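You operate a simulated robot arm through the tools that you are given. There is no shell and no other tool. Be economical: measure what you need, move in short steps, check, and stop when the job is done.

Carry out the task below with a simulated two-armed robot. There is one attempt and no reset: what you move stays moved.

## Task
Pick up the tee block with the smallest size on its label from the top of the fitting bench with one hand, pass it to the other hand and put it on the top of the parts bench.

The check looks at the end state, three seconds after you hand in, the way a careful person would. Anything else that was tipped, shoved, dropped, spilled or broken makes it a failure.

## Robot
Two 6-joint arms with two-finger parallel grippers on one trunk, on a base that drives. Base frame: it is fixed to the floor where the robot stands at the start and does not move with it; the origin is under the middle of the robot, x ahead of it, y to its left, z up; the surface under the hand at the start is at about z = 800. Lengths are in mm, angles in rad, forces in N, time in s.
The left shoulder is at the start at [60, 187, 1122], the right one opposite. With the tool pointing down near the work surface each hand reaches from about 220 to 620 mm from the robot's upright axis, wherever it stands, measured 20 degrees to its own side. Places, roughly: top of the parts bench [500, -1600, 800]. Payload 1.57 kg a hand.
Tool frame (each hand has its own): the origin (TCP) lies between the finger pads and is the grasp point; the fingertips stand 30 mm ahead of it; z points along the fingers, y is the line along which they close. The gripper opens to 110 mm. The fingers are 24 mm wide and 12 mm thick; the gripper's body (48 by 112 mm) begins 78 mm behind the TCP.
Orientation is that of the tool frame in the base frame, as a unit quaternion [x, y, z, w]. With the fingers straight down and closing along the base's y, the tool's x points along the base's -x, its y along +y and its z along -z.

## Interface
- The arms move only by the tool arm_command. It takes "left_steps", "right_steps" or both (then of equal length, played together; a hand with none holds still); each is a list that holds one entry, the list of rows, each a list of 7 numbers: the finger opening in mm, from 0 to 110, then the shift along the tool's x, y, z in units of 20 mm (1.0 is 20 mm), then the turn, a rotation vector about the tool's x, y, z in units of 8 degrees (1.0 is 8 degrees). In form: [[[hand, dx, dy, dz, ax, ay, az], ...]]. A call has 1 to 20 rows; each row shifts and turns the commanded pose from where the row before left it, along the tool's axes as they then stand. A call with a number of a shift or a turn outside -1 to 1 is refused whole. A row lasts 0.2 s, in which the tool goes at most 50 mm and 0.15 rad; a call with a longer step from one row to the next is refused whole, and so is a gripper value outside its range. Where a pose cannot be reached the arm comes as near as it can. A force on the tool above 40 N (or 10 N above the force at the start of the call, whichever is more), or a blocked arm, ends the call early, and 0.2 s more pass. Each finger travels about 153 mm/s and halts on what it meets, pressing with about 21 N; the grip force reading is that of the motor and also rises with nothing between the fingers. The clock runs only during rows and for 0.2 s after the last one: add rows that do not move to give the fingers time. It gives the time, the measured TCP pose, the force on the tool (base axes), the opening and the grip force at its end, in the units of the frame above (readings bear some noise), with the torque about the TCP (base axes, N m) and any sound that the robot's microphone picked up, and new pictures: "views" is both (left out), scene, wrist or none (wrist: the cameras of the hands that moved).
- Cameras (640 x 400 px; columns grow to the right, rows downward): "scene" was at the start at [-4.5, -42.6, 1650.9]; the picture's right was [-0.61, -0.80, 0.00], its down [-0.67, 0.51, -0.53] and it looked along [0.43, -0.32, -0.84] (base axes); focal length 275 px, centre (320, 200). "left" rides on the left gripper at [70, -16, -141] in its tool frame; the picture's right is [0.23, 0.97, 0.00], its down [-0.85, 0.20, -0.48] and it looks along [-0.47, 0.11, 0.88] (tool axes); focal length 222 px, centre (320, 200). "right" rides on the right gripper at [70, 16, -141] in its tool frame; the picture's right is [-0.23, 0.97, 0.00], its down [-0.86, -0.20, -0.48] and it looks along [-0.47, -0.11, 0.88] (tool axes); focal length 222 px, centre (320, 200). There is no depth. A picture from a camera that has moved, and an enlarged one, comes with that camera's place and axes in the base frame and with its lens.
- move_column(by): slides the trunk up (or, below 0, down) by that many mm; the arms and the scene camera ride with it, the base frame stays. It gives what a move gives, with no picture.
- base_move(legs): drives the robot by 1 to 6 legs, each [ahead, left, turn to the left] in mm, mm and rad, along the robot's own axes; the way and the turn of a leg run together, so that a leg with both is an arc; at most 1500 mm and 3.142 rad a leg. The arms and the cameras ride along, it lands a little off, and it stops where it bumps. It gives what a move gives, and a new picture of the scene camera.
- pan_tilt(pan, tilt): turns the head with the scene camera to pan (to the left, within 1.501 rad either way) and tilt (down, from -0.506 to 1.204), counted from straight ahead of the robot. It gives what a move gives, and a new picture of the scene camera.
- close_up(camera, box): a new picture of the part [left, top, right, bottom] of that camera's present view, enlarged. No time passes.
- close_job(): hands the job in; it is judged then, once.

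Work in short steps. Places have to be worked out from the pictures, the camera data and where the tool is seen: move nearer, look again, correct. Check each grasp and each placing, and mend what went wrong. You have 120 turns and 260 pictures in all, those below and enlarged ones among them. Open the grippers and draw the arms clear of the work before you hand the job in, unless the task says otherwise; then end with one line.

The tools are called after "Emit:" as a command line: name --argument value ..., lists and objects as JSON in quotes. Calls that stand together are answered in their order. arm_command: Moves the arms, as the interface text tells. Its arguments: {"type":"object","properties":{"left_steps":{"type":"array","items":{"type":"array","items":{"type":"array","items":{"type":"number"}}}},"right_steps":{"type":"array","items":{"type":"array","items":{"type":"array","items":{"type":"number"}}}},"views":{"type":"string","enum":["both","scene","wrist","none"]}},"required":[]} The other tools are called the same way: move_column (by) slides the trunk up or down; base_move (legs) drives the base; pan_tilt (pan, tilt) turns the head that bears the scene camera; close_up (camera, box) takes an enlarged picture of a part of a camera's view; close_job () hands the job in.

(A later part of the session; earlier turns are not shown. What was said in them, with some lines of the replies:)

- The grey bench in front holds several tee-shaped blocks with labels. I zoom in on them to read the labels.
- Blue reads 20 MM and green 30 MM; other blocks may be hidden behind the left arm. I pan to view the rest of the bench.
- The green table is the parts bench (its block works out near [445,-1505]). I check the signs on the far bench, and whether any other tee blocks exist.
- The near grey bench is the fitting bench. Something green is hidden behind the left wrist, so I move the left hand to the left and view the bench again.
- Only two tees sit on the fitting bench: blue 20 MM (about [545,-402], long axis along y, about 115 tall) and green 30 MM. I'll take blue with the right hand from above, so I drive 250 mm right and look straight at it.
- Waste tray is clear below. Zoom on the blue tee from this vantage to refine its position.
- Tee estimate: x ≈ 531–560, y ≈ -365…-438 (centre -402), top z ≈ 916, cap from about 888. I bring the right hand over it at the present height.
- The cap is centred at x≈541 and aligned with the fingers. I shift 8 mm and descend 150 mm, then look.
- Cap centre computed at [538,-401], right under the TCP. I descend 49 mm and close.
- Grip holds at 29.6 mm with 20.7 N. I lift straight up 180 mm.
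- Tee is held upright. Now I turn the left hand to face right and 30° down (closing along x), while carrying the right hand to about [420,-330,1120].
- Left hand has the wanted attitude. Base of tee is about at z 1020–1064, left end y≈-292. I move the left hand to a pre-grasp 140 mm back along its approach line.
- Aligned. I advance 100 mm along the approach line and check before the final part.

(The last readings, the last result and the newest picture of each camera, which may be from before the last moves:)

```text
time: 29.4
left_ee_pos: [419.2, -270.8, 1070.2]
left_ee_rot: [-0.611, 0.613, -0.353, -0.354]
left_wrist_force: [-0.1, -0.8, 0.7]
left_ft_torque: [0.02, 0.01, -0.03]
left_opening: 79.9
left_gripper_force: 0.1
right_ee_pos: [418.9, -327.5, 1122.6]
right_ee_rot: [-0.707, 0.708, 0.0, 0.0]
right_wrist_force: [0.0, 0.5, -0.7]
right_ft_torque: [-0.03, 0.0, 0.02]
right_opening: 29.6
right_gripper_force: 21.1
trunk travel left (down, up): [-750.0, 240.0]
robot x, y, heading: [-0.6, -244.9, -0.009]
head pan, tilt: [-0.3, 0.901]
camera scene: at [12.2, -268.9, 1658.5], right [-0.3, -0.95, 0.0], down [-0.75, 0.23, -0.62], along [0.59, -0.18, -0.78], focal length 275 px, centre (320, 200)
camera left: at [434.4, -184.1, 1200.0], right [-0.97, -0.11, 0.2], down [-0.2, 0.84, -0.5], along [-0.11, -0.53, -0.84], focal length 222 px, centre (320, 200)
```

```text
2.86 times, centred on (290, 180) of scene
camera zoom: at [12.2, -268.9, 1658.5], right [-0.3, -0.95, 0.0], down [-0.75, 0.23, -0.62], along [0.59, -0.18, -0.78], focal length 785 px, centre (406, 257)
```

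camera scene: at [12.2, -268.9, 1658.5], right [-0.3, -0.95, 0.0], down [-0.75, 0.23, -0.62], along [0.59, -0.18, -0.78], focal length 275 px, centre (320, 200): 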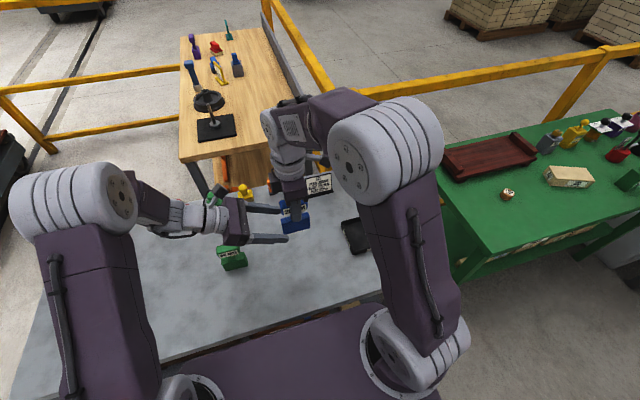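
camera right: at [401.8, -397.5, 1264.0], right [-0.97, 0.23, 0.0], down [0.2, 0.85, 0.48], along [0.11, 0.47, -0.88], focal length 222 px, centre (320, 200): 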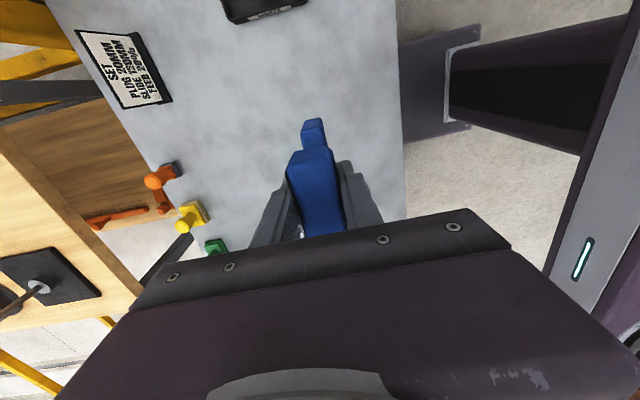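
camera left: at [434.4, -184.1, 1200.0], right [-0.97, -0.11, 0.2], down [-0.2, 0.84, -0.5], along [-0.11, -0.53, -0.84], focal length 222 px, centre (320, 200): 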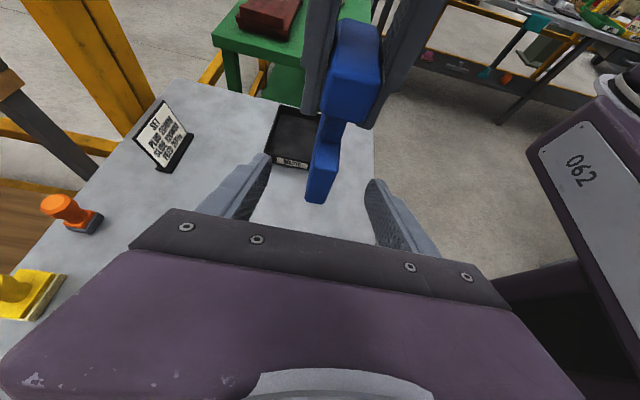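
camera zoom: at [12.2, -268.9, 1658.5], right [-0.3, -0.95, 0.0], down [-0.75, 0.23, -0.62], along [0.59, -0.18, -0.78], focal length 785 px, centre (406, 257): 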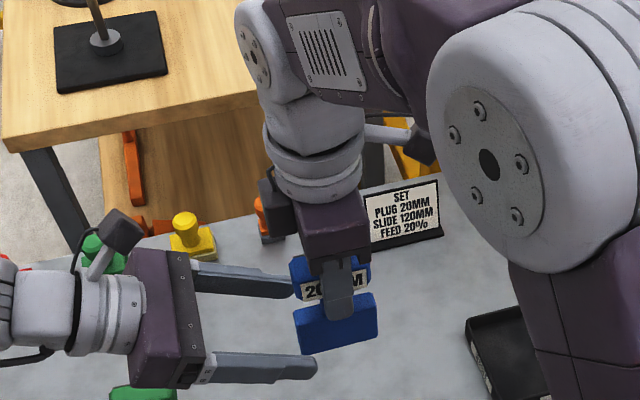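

The base end projects to z≈1022 at y≈-292 as expected, centred between the fingers. I advance the last 40 mm and close the left hand.

Emit:
arm_command --left_steps '[[[80, 0, 0, 0.8, 0, 0, 0], [80, 0, 0, 0.8, 0, 0, 0], [80, 0, 0, 0.4, 0, 0, 0], [80, 0, 0, 0, 0, 0, 0], [60, 0, 0, 0, 0, 0, 0], [45, 0, 0, 0, 0, 0, 0], [35, 0, 0, 0, 0, 0, 0], [25, 0, 0, 0, 0, 0, 0], [15, 0, 0, 0, 0, 0, 0], [15, 0, 0, 0, 0, 0, 0]]]' --views "both"

Emit:
close_up --camera "scene" --box '[220, 130, 360, 250]'

```text
time: 31.6
left_ee_pos: [418.6, -307.0, 1050.5]
left_ee_rot: [0.613, -0.612, 0.354, 0.353]
left_wrist_force: [-0.3, 0.4, 0.4]
left_ft_torque: [-0.03, 0.0, 0.02]
left_opening: 19.5
left_gripper_force: 21.4
right_ee_pos: [418.4, -329.3, 1122.2]
right_ee_rot: [-0.707, 0.708, 0.0, 0.0]
right_wrist_force: [0.2, -0.6, -0.9]
right_ft_torque: [0.0, -0.04, 0.03]
right_opening: 29.7
right_gripper_force: 20.6
trunk travel left (down, up): [-750.0, 240.0]
robot x, y, heading: [-4.0, -245.7, -0.001]
head pan, tilt: [-0.3, 0.901]
camera scene: at [12.5, -269.3, 1658.5], right [-0.3, -0.95, 0.0], down [-0.75, 0.23, -0.62], along [0.59, -0.18, -0.78], focal length 275 px, centre (320, 200)
camera left: at [433.2, -219.1, 1179.6], right [-0.97, -0.11, 0.2], down [-0.2, 0.84, -0.5], along [-0.11, -0.53, -0.84], focal length 222 px, centre (320, 200)
```

scene: 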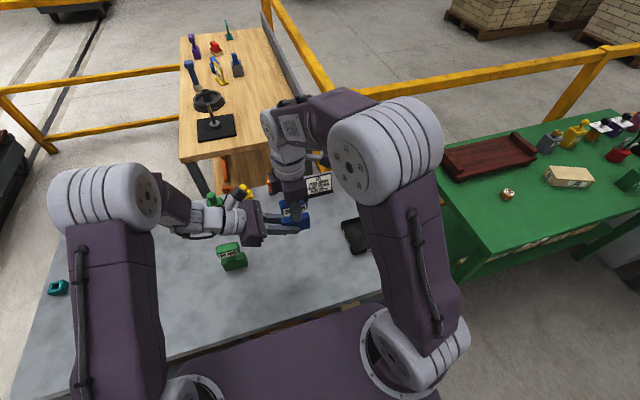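
left: 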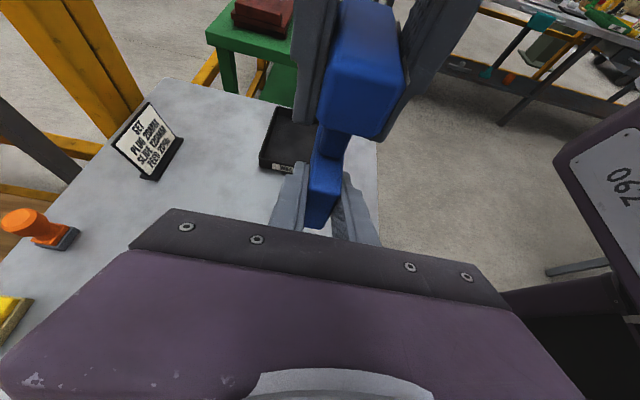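

```text
3.33 times, centred on (290, 190) of scene
camera zoom: at [12.5, -269.3, 1658.5], right [-0.3, -0.95, 0.0], down [-0.75, 0.23, -0.62], along [0.59, -0.18, -0.78], focal length 916 px, centre (420, 233)
```

zoom: 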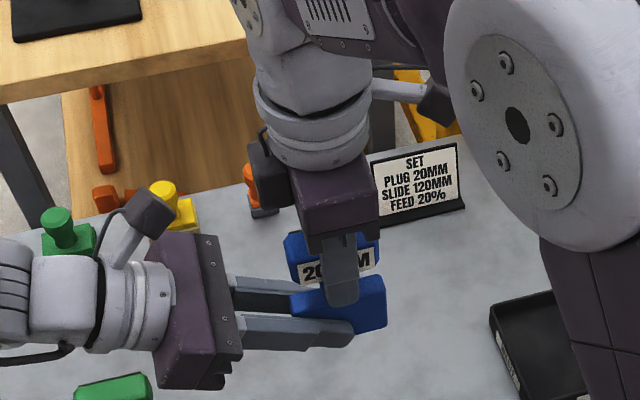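

Left grips the 20 mm base (19.5 mm opening, 21 N). I open the right hand and draw it straight up.

Emit:
arm_command --right_steps '[[[40, 0, 0, 0, 0, 0, 0], [60, 0, 0, 0, 0, 0, 0], [70, 0, 0, 0, 0, 0, 0], [70, 0, 0, -1, 0, 0, 0], [70, 0, 0, -1, 0, 0, 0], [70, 0, 0, -1, 0, 0, 0], [70, 0, 0, -1, 0, 0, 0], [70, 0, 0, -1, 0, 0, 0], [70, 0, 0, 0, 0, 0, 0]]]' --left_steps '[[[15, 0, 0, 0, 0, 0, 0], [15, 0, 0, 0, 0, 0, 0], [15, 0, 0, 0, 0, 0, 0], [15, 0, 0, 0, 0, 0, 0], [15, 0, 0, 0, 0, 0, 0], [15, 0, 0, 0, 0, 0, 0], [15, 0, 0, 0, 0, 0, 0], [15, 0, 0, 0, 0, 0, 0], [15, 0, 0, 0, 0, 0, 0]]]' --views "both"

```text
time: 33.6
left_ee_pos: [418.5, -306.0, 1050.7]
left_ee_rot: [-0.612, 0.612, -0.354, -0.353]
left_wrist_force: [-0.1, 0.1, 0.8]
left_ft_torque: [0.0, 0.01, 0.01]
left_opening: 19.6
left_gripper_force: 21.2
right_ee_pos: [418.0, -330.7, 1224.2]
right_ee_rot: [-0.707, 0.708, 0.0, 0.0]
right_wrist_force: [-1.1, 0.2, 0.1]
right_ft_torque: [-0.07, -0.01, 0.01]
right_opening: 70.1
right_gripper_force: 0.0
trunk travel left (down, up): [-750.0, 240.0]
robot x, y, heading: [0.4, -246.3, -0.002]
head pan, tilt: [-0.3, 0.901]
camera scene: at [12.7, -269.3, 1658.5], right [-0.3, -0.95, 0.0], down [-0.75, 0.23, -0.62], along [0.59, -0.18, -0.78], focal length 275 px, centre (320, 200)
camera right: at [402.0, -398.7, 1365.4], right [-0.97, 0.23, 0.0], down [0.2, 0.85, 0.48], along [0.11, 0.47, -0.88], focal length 222 px, centre (320, 200)
camera left: at [433.3, -219.2, 1179.5], right [-0.97, -0.11, 0.2], down [-0.2, 0.84, -0.5], along [-0.11, -0.53, -0.84], focal length 222 px, centre (320, 200)
```

scene: 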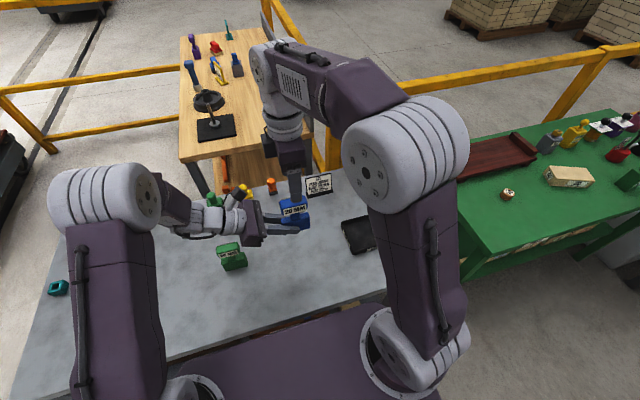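
right: 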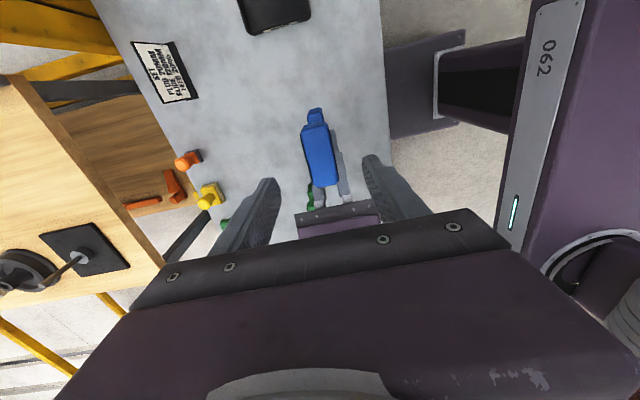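
left: 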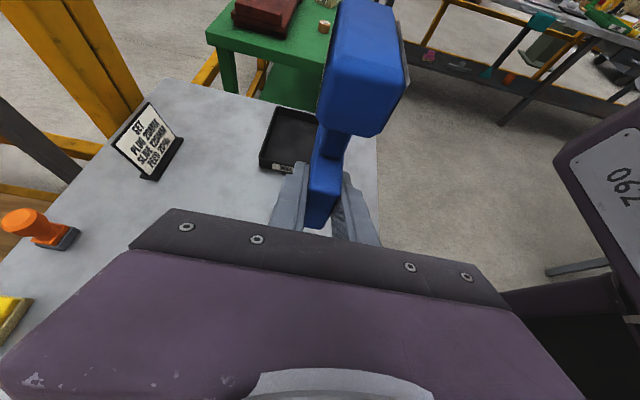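

Handover is complete; left holds the tee alone. The parts bench spans about x 280–820, y -930…-2200, with free space at about [400,-1060]. I back off 50 mm and drive 735 mm right.

Emit:
base_move --legs '[[-50, 0, 0], [0, -735, 0]]'

Emit:
pan_tilt --pan -0.3 --tilt 1.1

```text
time: 38.2
left_ee_pos: [363.6, -1057.8, 1050.9]
left_ee_rot: [-0.609, 0.614, -0.353, -0.356]
left_wrist_force: [0.4, -0.3, -0.7]
left_ft_torque: [0.0, 0.01, -0.01]
left_opening: 19.4
left_gripper_force: 21.0
right_ee_pos: [364.2, -1081.1, 1223.1]
right_ee_rot: [-0.705, 0.709, 0.0, -0.001]
right_wrist_force: [0.7, -0.6, 0.0]
right_ft_torque: [0.01, -0.01, -0.01]
right_opening: 70.0
right_gripper_force: 0.0
trunk travel left (down, up): [-750.0, 240.0]
robot x, y, heading: [-49.5, -991.2, -0.008]
head pan, tilt: [-0.3, 0.901]
camera scene: at [-41.1, -1018.0, 1658.5], right [-0.3, -0.95, 0.0], down [-0.75, 0.24, -0.62], along [0.59, -0.19, -0.78], focal length 275 px, centre (320, 200)
```

scene: 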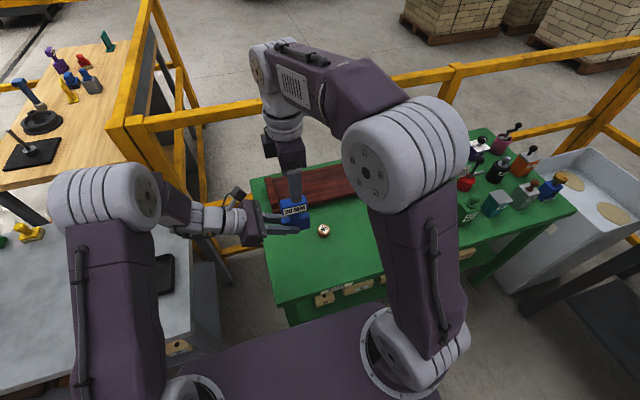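

```text
time: 38.9
left_ee_pos: [365.0, -1058.6, 1051.1]
left_ee_rot: [-0.61, 0.615, -0.353, -0.355]
left_wrist_force: [0.7, 1.2, -0.7]
left_ft_torque: [0.03, -0.02, 0.01]
left_opening: 19.3
left_gripper_force: 21.2
right_ee_pos: [364.0, -1081.9, 1223.9]
right_ee_rot: [-0.704, 0.71, 0.0, 0.0]
right_wrist_force: [-0.1, -0.4, 0.0]
right_ft_torque: [0.02, -0.02, 0.01]
right_opening: 70.0
right_gripper_force: 0.2
trunk travel left (down, up): [-750.0, 240.0]
robot x, y, heading: [-55.9, -994.3, -0.004]
head pan, tilt: [-0.3, 1.1]
camera scene: at [-52.9, -1015.4, 1644.7], right [-0.3, -0.95, 0.0], down [-0.85, 0.27, -0.45], along [0.43, -0.14, -0.89], focal length 275 px, centre (320, 200)
```

scene: 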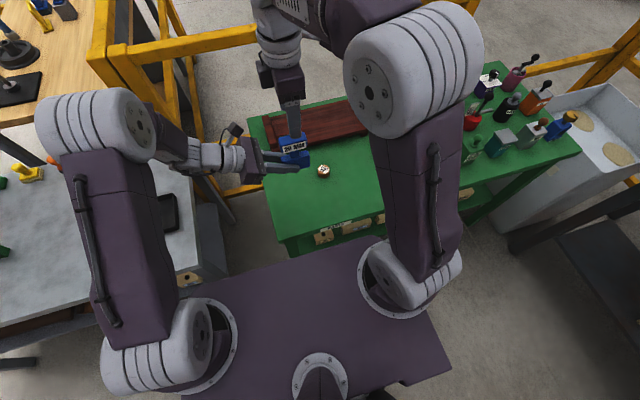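

Bench corner works out near [259,-977], cylinder at [448,-1182]. Tee centre at y≈-1081 is clear of both; I shift 20 mm in x and lower 120 mm.

Emit:
arm_command --left_steps '[[[15, -0.433, -0.5, 0.25, 0, 0, 0], [15, -0.433, -0.5, 0.25, 0, 0, 0], [15, -0.866, 0, 0.5, 0, 0, 0], [15, -0.866, 0, 0.5, 0, 0, 0], [15, -0.866, 0, 0.5, 0, 0, 0], [15, -0.866, 0, 0.5, 0, 0, 0], [15, -0.866, 0, 0.5, 0, 0, 0], [15, 0, 0, 0, 0, 0, 0]]]' --right_steps '[[[70, 0.8, 0, 0, 0, 0, 0], [70, 0.8, 0, 0, 0, 0, 0], [70, 0.8, 0, 0, 0, 0, 0], [70, 0.8, 0, 0, 0, 0, 0], [70, 0.8, 0, 0, 0, 0, 0], [70, 0.8, 0, 0, 0, 0, 0], [70, 0.8, 0, 0, 0, 0, 0], [70, 0, 0, 0, 0, 0, 0]]]' --views "both"

Emit:
close_up --camera "scene" --box '[200, 90, 400, 250]'

```text
time: 40.7
left_ee_pos: [385.9, -1059.1, 929.7]
left_ee_rot: [-0.61, 0.615, -0.352, -0.355]
left_wrist_force: [-0.9, -0.2, -0.8]
left_ft_torque: [0.03, 0.0, -0.01]
left_opening: 19.5
left_gripper_force: 21.0
right_ee_pos: [363.8, -1191.7, 1224.3]
right_ee_rot: [-0.705, 0.709, 0.0, 0.0]
right_wrist_force: [-0.8, 0.4, 0.0]
right_ft_torque: [-0.01, 0.03, 0.0]
right_opening: 70.1
right_gripper_force: 0.0
trunk travel left (down, up): [-750.0, 240.0]
robot x, y, heading: [-55.1, -994.9, -0.007]
head pan, tilt: [-0.3, 1.1]
camera scene: at [-53.2, -1014.7, 1644.7], right [-0.3, -0.95, 0.0], down [-0.85, 0.27, -0.45], along [0.43, -0.14, -0.89], focal length 275 px, centre (320, 200)
camera right: at [346.7, -1261.8, 1365.7], right [-0.97, 0.23, 0.0], down [0.21, 0.85, 0.48], along [0.11, 0.47, -0.88], focal length 222 px, centre (320, 200)
camera left: at [400.3, -972.3, 1059.0], right [-0.97, -0.11, 0.2], down [-0.19, 0.84, -0.5], along [-0.11, -0.53, -0.84], focal length 222 px, centre (320, 200)
```

scene: 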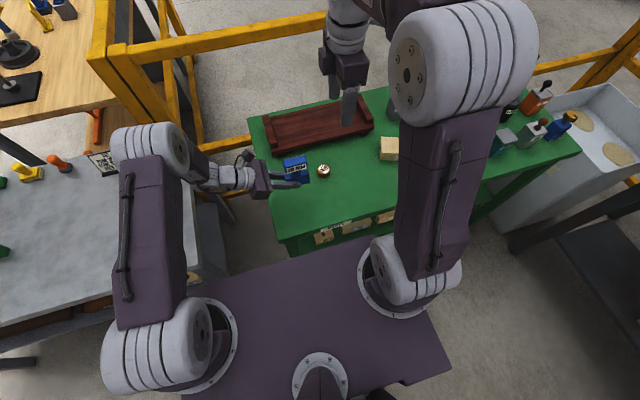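
right: 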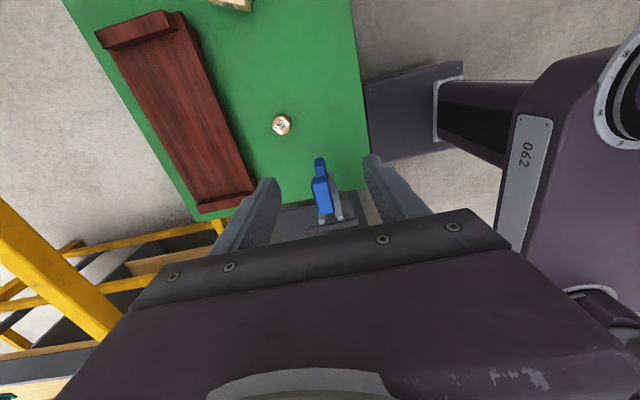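
left: 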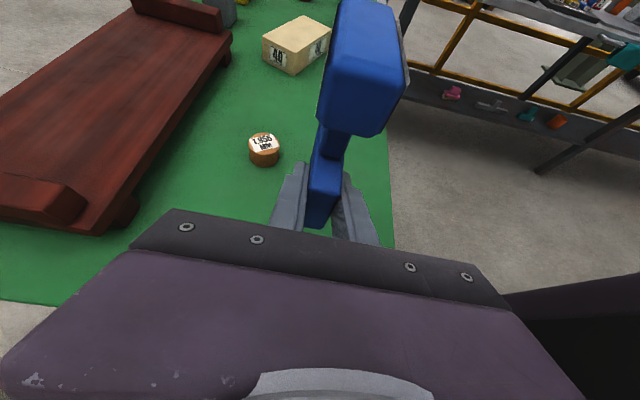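

```text
2.50 times, centred on (300, 170) of scene
camera zoom: at [-53.2, -1014.7, 1644.7], right [-0.3, -0.95, 0.0], down [-0.85, 0.27, -0.45], along [0.43, -0.14, -0.89], focal length 687 px, centre (370, 275)
```

zoom: 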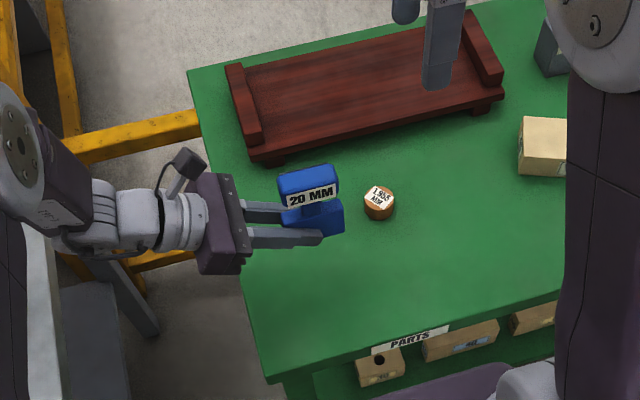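

Parts label confirmed; tee is over clear surface, upright. I lower another 80 mm, leaving about 19 mm.

Emit:
arm_command --left_steps '[[[15, -0.866, 0, 0.5, 0, 0, 0], [15, -0.866, 0, 0.5, 0, 0, 0], [15, -0.866, 0, 0.5, 0, 0, 0], [15, -0.866, 0, 0.5, 0, 0, 0], [15, 0, 0, 0, 0, 0, 0]]]' --views "both"

Emit:
close_up --camera "scene" --box '[200, 110, 360, 230]'

```text
time: 41.9
left_ee_pos: [387.0, -1060.0, 851.8]
left_ee_rot: [-0.61, 0.615, -0.353, -0.355]
left_wrist_force: [0.2, 0.0, -1.3]
left_ft_torque: [0.03, 0.04, 0.01]
left_opening: 19.6
left_gripper_force: 20.6
right_ee_pos: [363.5, -1191.3, 1223.1]
right_ee_rot: [-0.705, 0.71, 0.001, 0.0]
right_wrist_force: [0.1, 0.0, -0.4]
right_ft_torque: [-0.03, -0.02, -0.01]
right_opening: 69.7
right_gripper_force: 0.0
trunk travel left (down, up): [-750.0, 240.0]
robot x, y, heading: [-54.4, -995.3, -0.007]
head pan, tilt: [-0.3, 1.1]
camera scene: at [-53.2, -1015.0, 1644.7], right [-0.3, -0.95, 0.0], down [-0.85, 0.27, -0.45], along [0.43, -0.14, -0.89], focal length 275 px, centre (320, 200)
camera left: at [401.9, -972.5, 980.4], right [-0.97, -0.11, 0.2], down [-0.19, 0.84, -0.5], along [-0.11, -0.53, -0.84], focal length 222 px, centre (320, 200)
```

scene: 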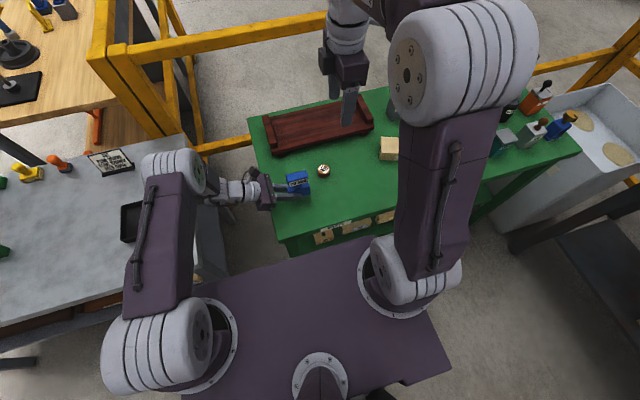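
left: 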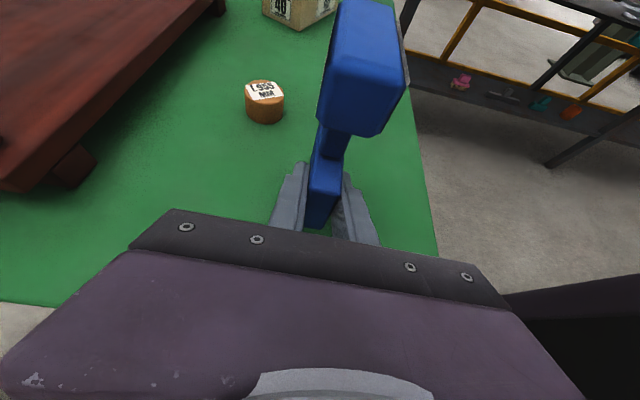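

```text
3.33 times, centred on (280, 170) of scene
camera zoom: at [-53.2, -1015.0, 1644.7], right [-0.3, -0.95, 0.0], down [-0.85, 0.27, -0.45], along [0.43, -0.14, -0.89], focal length 916 px, centre (453, 300)
```

zoom: 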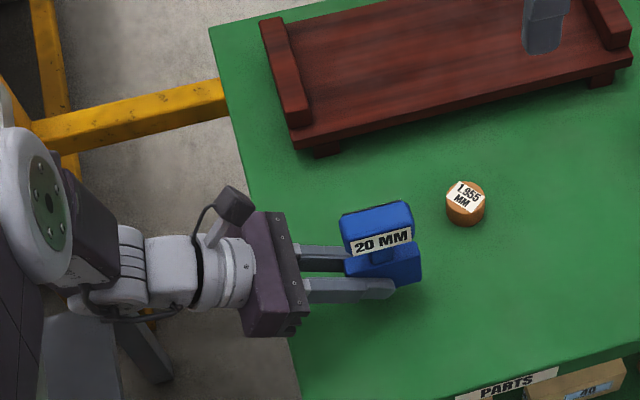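

About 20 mm remain by reckoning. I creep down 16 mm and read the force.

Emit:
arm_command --left_steps '[[[15, -0.173, 0, 0.1, 0, 0, 0], [15, -0.173, 0, 0.1, 0, 0, 0], [15, -0.173, 0, 0.1, 0, 0, 0], [15, -0.173, 0, 0.1, 0, 0, 0], [15, 0, 0, 0, 0, 0, 0]]]' --views "none"

Emit:
arm_command --left_steps '[[[15, -0.087, 0, 0.05, 0, 0, 0], [15, 0, 0, 0, 0, 0, 0]]]' --views "wrist"

Emit:
arm_command --left_steps '[[[15, -0.087, 0, 0.05, 0, 0, 0], [15, 0, 0, 0, 0, 0, 0]]]' --views "none"

```text
time: 43.1
left_ee_pos: [385.1, -1059.2, 833.2]
left_ee_rot: [-0.61, 0.615, -0.352, -0.355]
left_wrist_force: [0.5, -0.7, -0.2]
left_ft_torque: [0.0, -0.01, 0.0]
left_opening: 19.7
left_gripper_force: 20.5
right_ee_pos: [363.3, -1193.1, 1222.9]
right_ee_rot: [-0.704, 0.71, -0.001, -0.001]
right_wrist_force: [0.2, -0.1, -0.2]
right_ft_torque: [-0.02, 0.02, 0.01]
right_opening: 69.8
right_gripper_force: 0.1
trunk travel left (down, up): [-750.0, 240.0]
robot x, y, heading: [-54.6, -996.5, -0.011]
head pan, tilt: [-0.3, 1.1]
```

```text
time: 43.7
left_ee_pos: [385.3, -1059.6, 832.1]
left_ee_rot: [-0.61, 0.615, -0.352, -0.355]
left_wrist_force: [0.0, 0.5, -0.3]
left_ft_torque: [0.04, 0.02, 0.0]
left_opening: 19.8
left_gripper_force: 20.8
right_ee_pos: [363.9, -1193.4, 1223.1]
right_ee_rot: [-0.704, 0.71, 0.0, 0.0]
right_wrist_force: [0.2, 0.1, 0.0]
right_ft_torque: [0.0, -0.02, 0.02]
right_opening: 70.4
right_gripper_force: 0.0
trunk travel left (down, up): [-750.0, 240.0]
robot x, y, heading: [-58.3, -997.8, -0.008]
head pan, tilt: [-0.3, 1.1]
camera left: at [401.1, -972.3, 961.0], right [-0.97, -0.11, 0.2], down [-0.19, 0.84, -0.5], along [-0.11, -0.53, -0.84], focal length 222 px, centre (320, 200)
```

left: 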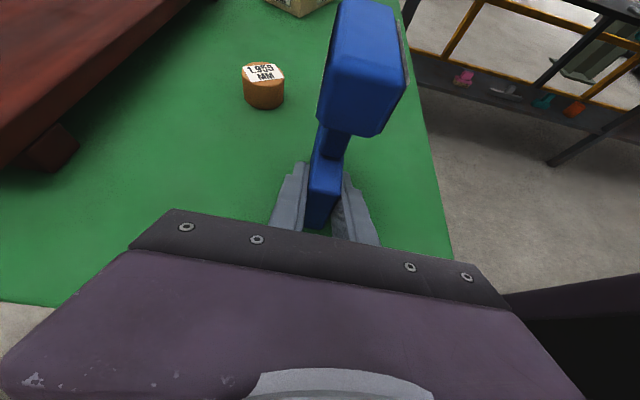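

```text
time: 44.3
left_ee_pos: [386.2, -1060.3, 830.3]
left_ee_rot: [-0.61, 0.614, -0.353, -0.355]
left_wrist_force: [0.4, -0.2, -0.7]
left_ft_torque: [0.0, 0.0, 0.04]
left_opening: 19.5
left_gripper_force: 21.2
right_ee_pos: [364.2, -1193.1, 1224.5]
right_ee_rot: [-0.705, 0.709, 0.0, -0.001]
right_wrist_force: [-0.1, -0.3, 0.0]
right_ft_torque: [0.02, -0.02, 0.01]
right_opening: 70.2
right_gripper_force: 0.1
trunk travel left (down, up): [-750.0, 240.0]
robot x, y, heading: [-51.8, -997.5, -0.009]
head pan, tilt: [-0.3, 1.1]
```

No contact yet; continue in 2 mm steps.

Emit:
arm_command --left_steps '[[[15, -0.087, 0, 0.05, 0, 0, 0], [15, 0, 0, 0, 0, 0, 0]]]' --views "none"

Emit:
arm_command --left_steps '[[[15, -0.087, 0, 0.05, 0, 0, 0], [15, 0, 0, 0, 0, 0, 0]]]' --views "none"

```text
time: 44.9
left_ee_pos: [385.7, -1058.4, 829.0]
left_ee_rot: [-0.609, 0.615, -0.354, -0.355]
left_wrist_force: [1.4, -1.0, 6.5]
left_ft_torque: [0.03, -0.01, 0.0]
left_opening: 19.8
left_gripper_force: 20.7
right_ee_pos: [363.5, -1192.4, 1224.5]
right_ee_rot: [-0.705, 0.709, 0.0, 0.0]
right_wrist_force: [-0.2, 0.5, 0.8]
right_ft_torque: [0.0, -0.02, -0.04]
right_opening: 70.2
right_gripper_force: 0.1
trunk travel left (down, up): [-750.0, 240.0]
robot x, y, heading: [-52.4, -996.4, -0.007]
head pan, tilt: [-0.3, 1.1]
```

```text
time: 45.5
left_ee_pos: [385.8, -1058.5, 828.0]
left_ee_rot: [-0.609, 0.614, -0.355, -0.354]
left_wrist_force: [7.0, -0.8, 19.8]
left_ft_torque: [-0.13, -0.09, 0.08]
left_opening: 19.9
left_gripper_force: 20.6
right_ee_pos: [363.6, -1193.5, 1224.7]
right_ee_rot: [-0.704, 0.71, 0.0, 0.0]
right_wrist_force: [0.4, -0.2, -0.2]
right_ft_torque: [0.0, 0.0, -0.05]
right_opening: 70.0
right_gripper_force: 0.1
trunk travel left (down, up): [-750.0, 240.0]
robot x, y, heading: [-52.2, -994.3, -0.006]
head pan, tilt: [-0.3, 1.1]
```

Contact: 20 N upward. I relieve 1.5 mm, then open the left hand gently.

Emit:
arm_command --left_steps '[[[15, 0.07, 0, -0.04, 0, 0, 0], [15, 0, 0, 0, 0, 0, 0], [22, 0, 0, 0, 0, 0, 0], [30, 0, 0, 0, 0, 0, 0], [40, 0, 0, 0, 0, 0, 0], [50, 0, 0, 0, 0, 0, 0], [50, 0, 0, 0, 0, 0, 0]]]' --views "wrist"

Emit:
close_up --camera "scene" --box '[200, 110, 360, 230]'

```text
time: 47.1
left_ee_pos: [385.0, -1058.7, 827.0]
left_ee_rot: [-0.61, 0.615, -0.352, -0.354]
left_wrist_force: [-0.3, -0.2, -0.3]
left_ft_torque: [0.02, 0.01, 0.04]
left_opening: 50.1
left_gripper_force: 0.1
right_ee_pos: [363.3, -1192.6, 1224.5]
right_ee_rot: [-0.705, 0.71, 0.0, 0.0]
right_wrist_force: [0.9, 0.2, 0.0]
right_ft_torque: [-0.01, -0.01, 0.01]
right_opening: 70.1
right_gripper_force: 0.0
trunk travel left (down, up): [-750.0, 240.0]
robot x, y, heading: [-50.1, -997.2, -0.005]
head pan, tilt: [-0.3, 1.1]
camera left: at [399.9, -970.8, 956.7], right [-0.97, -0.11, 0.2], down [-0.19, 0.84, -0.5], along [-0.11, -0.53, -0.84], focal length 222 px, centre (320, 200)
```

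left: 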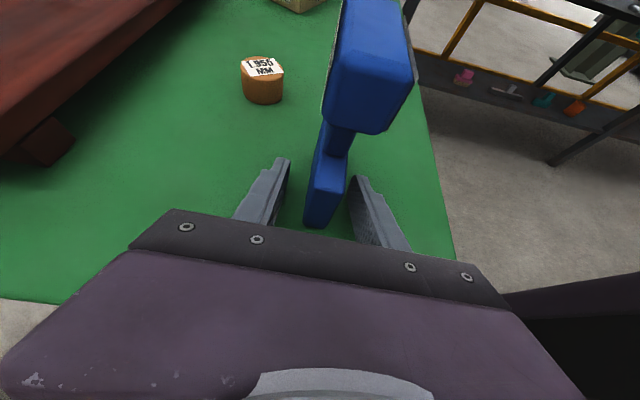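

```text
3.33 times, centred on (280, 170) of scene
camera zoom: at [-52.9, -1015.1, 1644.7], right [-0.3, -0.95, 0.0], down [-0.85, 0.27, -0.45], along [0.43, -0.14, -0.89], focal length 916 px, centre (453, 300)
```

zoom: 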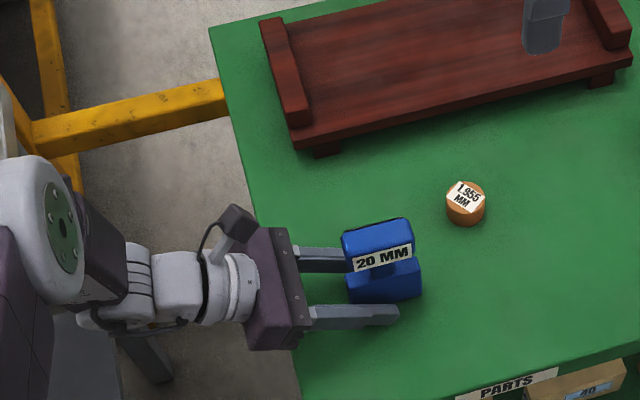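

The tee stands upright on its own. I open wider and withdraw the left hand along its axis, then lift.

Emit:
arm_command --left_steps '[[[70, 0, 0, 0, 0, 0, 0], [80, 0, 0, -0.5, 0, 0, 0], [80, 0, 0, -1, 0, 0, 0], [80, 0, 0, -1, 0, 0, 0], [80, 0, 0, -1, 0, 0, 0], [80, 0, 0, -1, 0, 0, 0], [80, 0.866, 0, -0.5, 0, 0, 0], [80, 0.866, 0, -0.5, 0, 0, 0], [80, 0.866, 0, -0.5, 0, 0, 0], [80, 0.866, 0, -0.5, 0, 0, 0], [80, 0.866, 0, -0.5, 0, 0, 0], [80, 0.866, 0, -0.5, 0, 0, 0], [80, 0.866, 0, -0.5, 0, 0, 0], [80, 0, 0, 0, 0, 0, 0]]]' --views "scene"

Emit:
close_up --camera "scene" --box '[200, 90, 400, 250]'

Emit:
close_up --camera "scene" --box '[0, 90, 220, 290]'

```text
time: 50.1
left_ee_pos: [384.4, -981.4, 1011.8]
left_ee_rot: [-0.61, 0.614, -0.353, -0.355]
left_wrist_force: [-0.5, -0.4, -0.4]
left_ft_torque: [0.01, -0.04, 0.0]
left_opening: 79.8
left_gripper_force: 0.0
right_ee_pos: [364.0, -1192.1, 1223.6]
right_ee_rot: [-0.705, 0.709, -0.001, 0.0]
right_wrist_force: [0.6, -0.3, 0.2]
right_ft_torque: [-0.01, 0.02, -0.04]
right_opening: 70.1
right_gripper_force: 0.0
trunk travel left (down, up): [-750.0, 240.0]
robot x, y, heading: [-52.4, -992.6, -0.011]
head pan, tilt: [-0.3, 1.1]
camera scene: at [-52.8, -1014.8, 1644.7], right [-0.3, -0.95, 0.0], down [-0.85, 0.27, -0.45], along [0.43, -0.14, -0.89], focal length 275 px, centre (320, 200)
```

scene: 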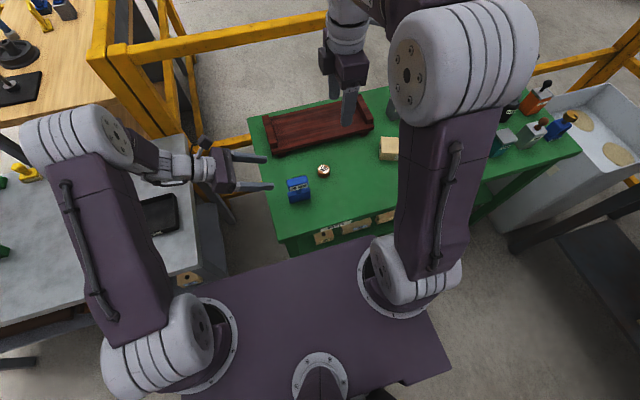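

```text
2.50 times, centred on (300, 170) of scene
camera zoom: at [-52.8, -1014.8, 1644.7], right [-0.3, -0.95, 0.0], down [-0.85, 0.27, -0.45], along [0.43, -0.14, -0.89], focal length 687 px, centre (370, 275)
```

zoom: 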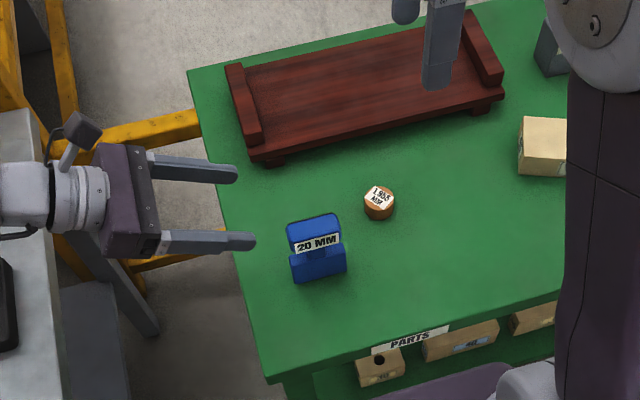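

```text
2.00 times, centred on (110, 190) of scene
camera zoom: at [-52.8, -1014.8, 1644.7], right [-0.3, -0.95, 0.0], down [-0.85, 0.27, -0.45], along [0.43, -0.14, -0.89], focal length 549 px, centre (740, 220)
```

zoom: 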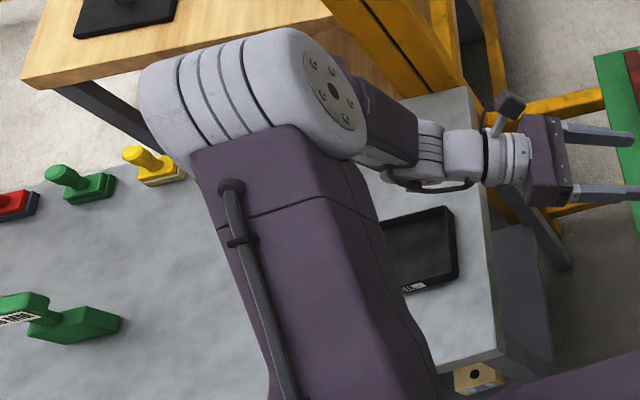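

Tee stands well on the parts bench. The sign and orange stamp are hidden behind the left elbow, so I lift the left hand further and check that nothing was disturbed.

Emit:
arm_command --left_steps '[[[80, 0.866, 0, -0.5, 0, 0, 0], [80, 0.866, 0, -0.5, 0, 0, 0], [80, 0.866, 0, -0.5, 0, 0, 0], [80, 0.866, 0, -0.5, 0, 0, 0], [80, 0.866, 0, -0.5, 0, 0, 0], [80, 0.866, 0, -0.5, 0, 0, 0], [80, 0, 0, 0, 0, 0, 0]]]' --views "none"

Emit:
pan_tilt --pan 0.3 --tilt 0.9

```text
time: 51.7
left_ee_pos: [384.2, -979.5, 1133.9]
left_ee_rot: [-0.61, 0.615, -0.353, -0.355]
left_wrist_force: [-0.6, -0.2, 0.6]
left_ft_torque: [0.0, 0.02, 0.0]
left_opening: 80.0
left_gripper_force: 0.0
right_ee_pos: [364.1, -1194.0, 1223.9]
right_ee_rot: [-0.705, 0.709, 0.001, 0.0]
right_wrist_force: [0.7, 0.0, 0.9]
right_ft_torque: [0.02, -0.02, 0.01]
right_opening: 69.9
right_gripper_force: 0.0
trunk travel left (down, up): [-750.0, 240.0]
robot x, y, heading: [-56.5, -997.1, -0.008]
head pan, tilt: [-0.3, 1.1]
```

```text
time: 52.7
left_ee_pos: [383.7, -980.4, 1133.4]
left_ee_rot: [-0.609, 0.615, -0.353, -0.355]
left_wrist_force: [-0.1, 0.3, 0.1]
left_ft_torque: [-0.03, 0.04, -0.01]
left_opening: 79.9
left_gripper_force: 0.0
right_ee_pos: [363.7, -1191.9, 1223.7]
right_ee_rot: [-0.705, 0.71, 0.001, 0.0]
right_wrist_force: [-0.1, 0.0, 0.7]
right_ft_torque: [0.0, 0.03, -0.03]
right_opening: 70.0
right_gripper_force: 0.0
trunk travel left (down, up): [-750.0, 240.0]
robot x, y, heading: [-53.3, -993.5, -0.005]
head pan, tilt: [0.3, 0.901]
camera scene: at [-41.1, -974.2, 1658.5], right [0.29, -0.96, 0.0], down [-0.75, -0.23, -0.62], along [0.59, 0.18, -0.78], focal length 275 px, centre (320, 200)
```

scene: 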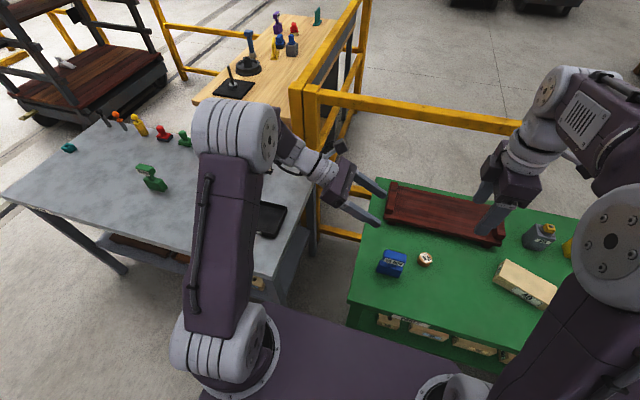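

I back the robot off 350 mm, clearing both arms, and view both benches.

Emit:
base_move --legs '[[-350, 0, 0]]'

Emit:
pan_tilt --pan 0.1 --tilt 0.7

```text
time: 55.0
left_ee_pos: [36.9, -975.9, 1131.7]
left_ee_rot: [0.613, -0.611, 0.354, 0.353]
left_wrist_force: [0.0, -0.5, -0.6]
left_ft_torque: [0.01, -0.01, -0.01]
left_opening: 79.7
left_gripper_force: 0.3
right_ee_pos: [19.0, -1188.2, 1223.4]
right_ee_rot: [-0.707, 0.708, 0.0, -0.001]
right_wrist_force: [-0.1, 0.6, -0.6]
right_ft_torque: [0.0, 0.03, 0.01]
right_opening: 70.2
right_gripper_force: 0.1
trunk travel left (down, up): [-750.0, 240.0]
robot x, y, heading: [-399.9, -995.2, 0.001]
head pan, tilt: [0.3, 0.901]
camera scene: at [-387.2, -972.8, 1658.5], right [0.3, -0.96, 0.0], down [-0.75, -0.23, -0.62], along [0.59, 0.18, -0.78], focal length 275 px, centre (320, 200)
```

scene: 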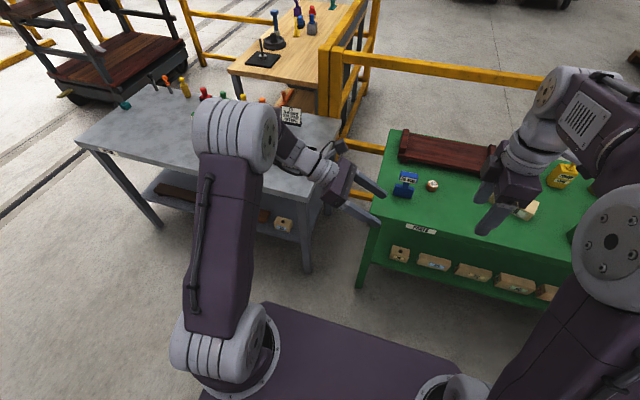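

```text
time: 55.7
left_ee_pos: [35.3, -975.8, 1133.1]
left_ee_rot: [0.613, -0.612, 0.354, 0.353]
left_wrist_force: [-0.1, 0.4, -0.9]
left_ft_torque: [-0.01, -0.03, -0.03]
left_opening: 80.0
left_gripper_force: 0.0
right_ee_pos: [16.8, -1188.6, 1223.4]
right_ee_rot: [-0.707, 0.707, 0.001, -0.001]
right_wrist_force: [0.3, 0.3, -0.1]
right_ft_torque: [-0.03, 0.0, 0.01]
right_opening: 69.8
right_gripper_force: 0.1
trunk travel left (down, up): [-750.0, 240.0]
robot x, y, heading: [-401.2, -995.6, -0.001]
head pan, tilt: [0.099, 0.7]
camera scene: at [-377.3, -986.6, 1674.7], right [0.1, -0.99, 0.0], down [-0.64, -0.06, -0.76], along [0.76, 0.08, -0.64], focal length 275 px, centre (320, 200)
```

scene: 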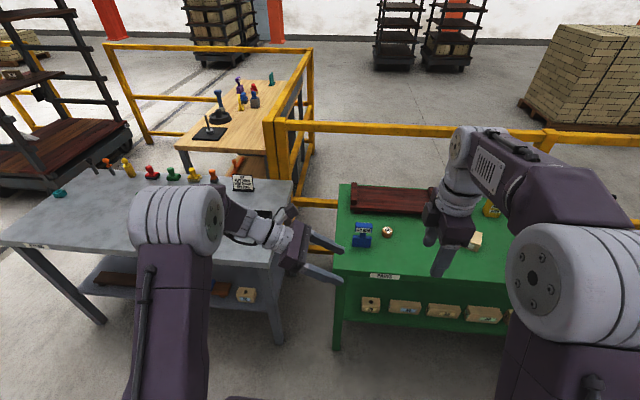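

The tee stands upright on the parts bench. The stamps and sign on the fitting bench look as before, the grippers are open and both arms are clear. I hand in.

Emit:
close_job

```text
The job is handed in.
```

The 20 MM blue tee block, the smallest label on the fitting bench, was picked up with the right hand, passed to the left and set upright on the top of the parts bench; I handed the job in with both grippers open and clear and saw nothing else disturbed.
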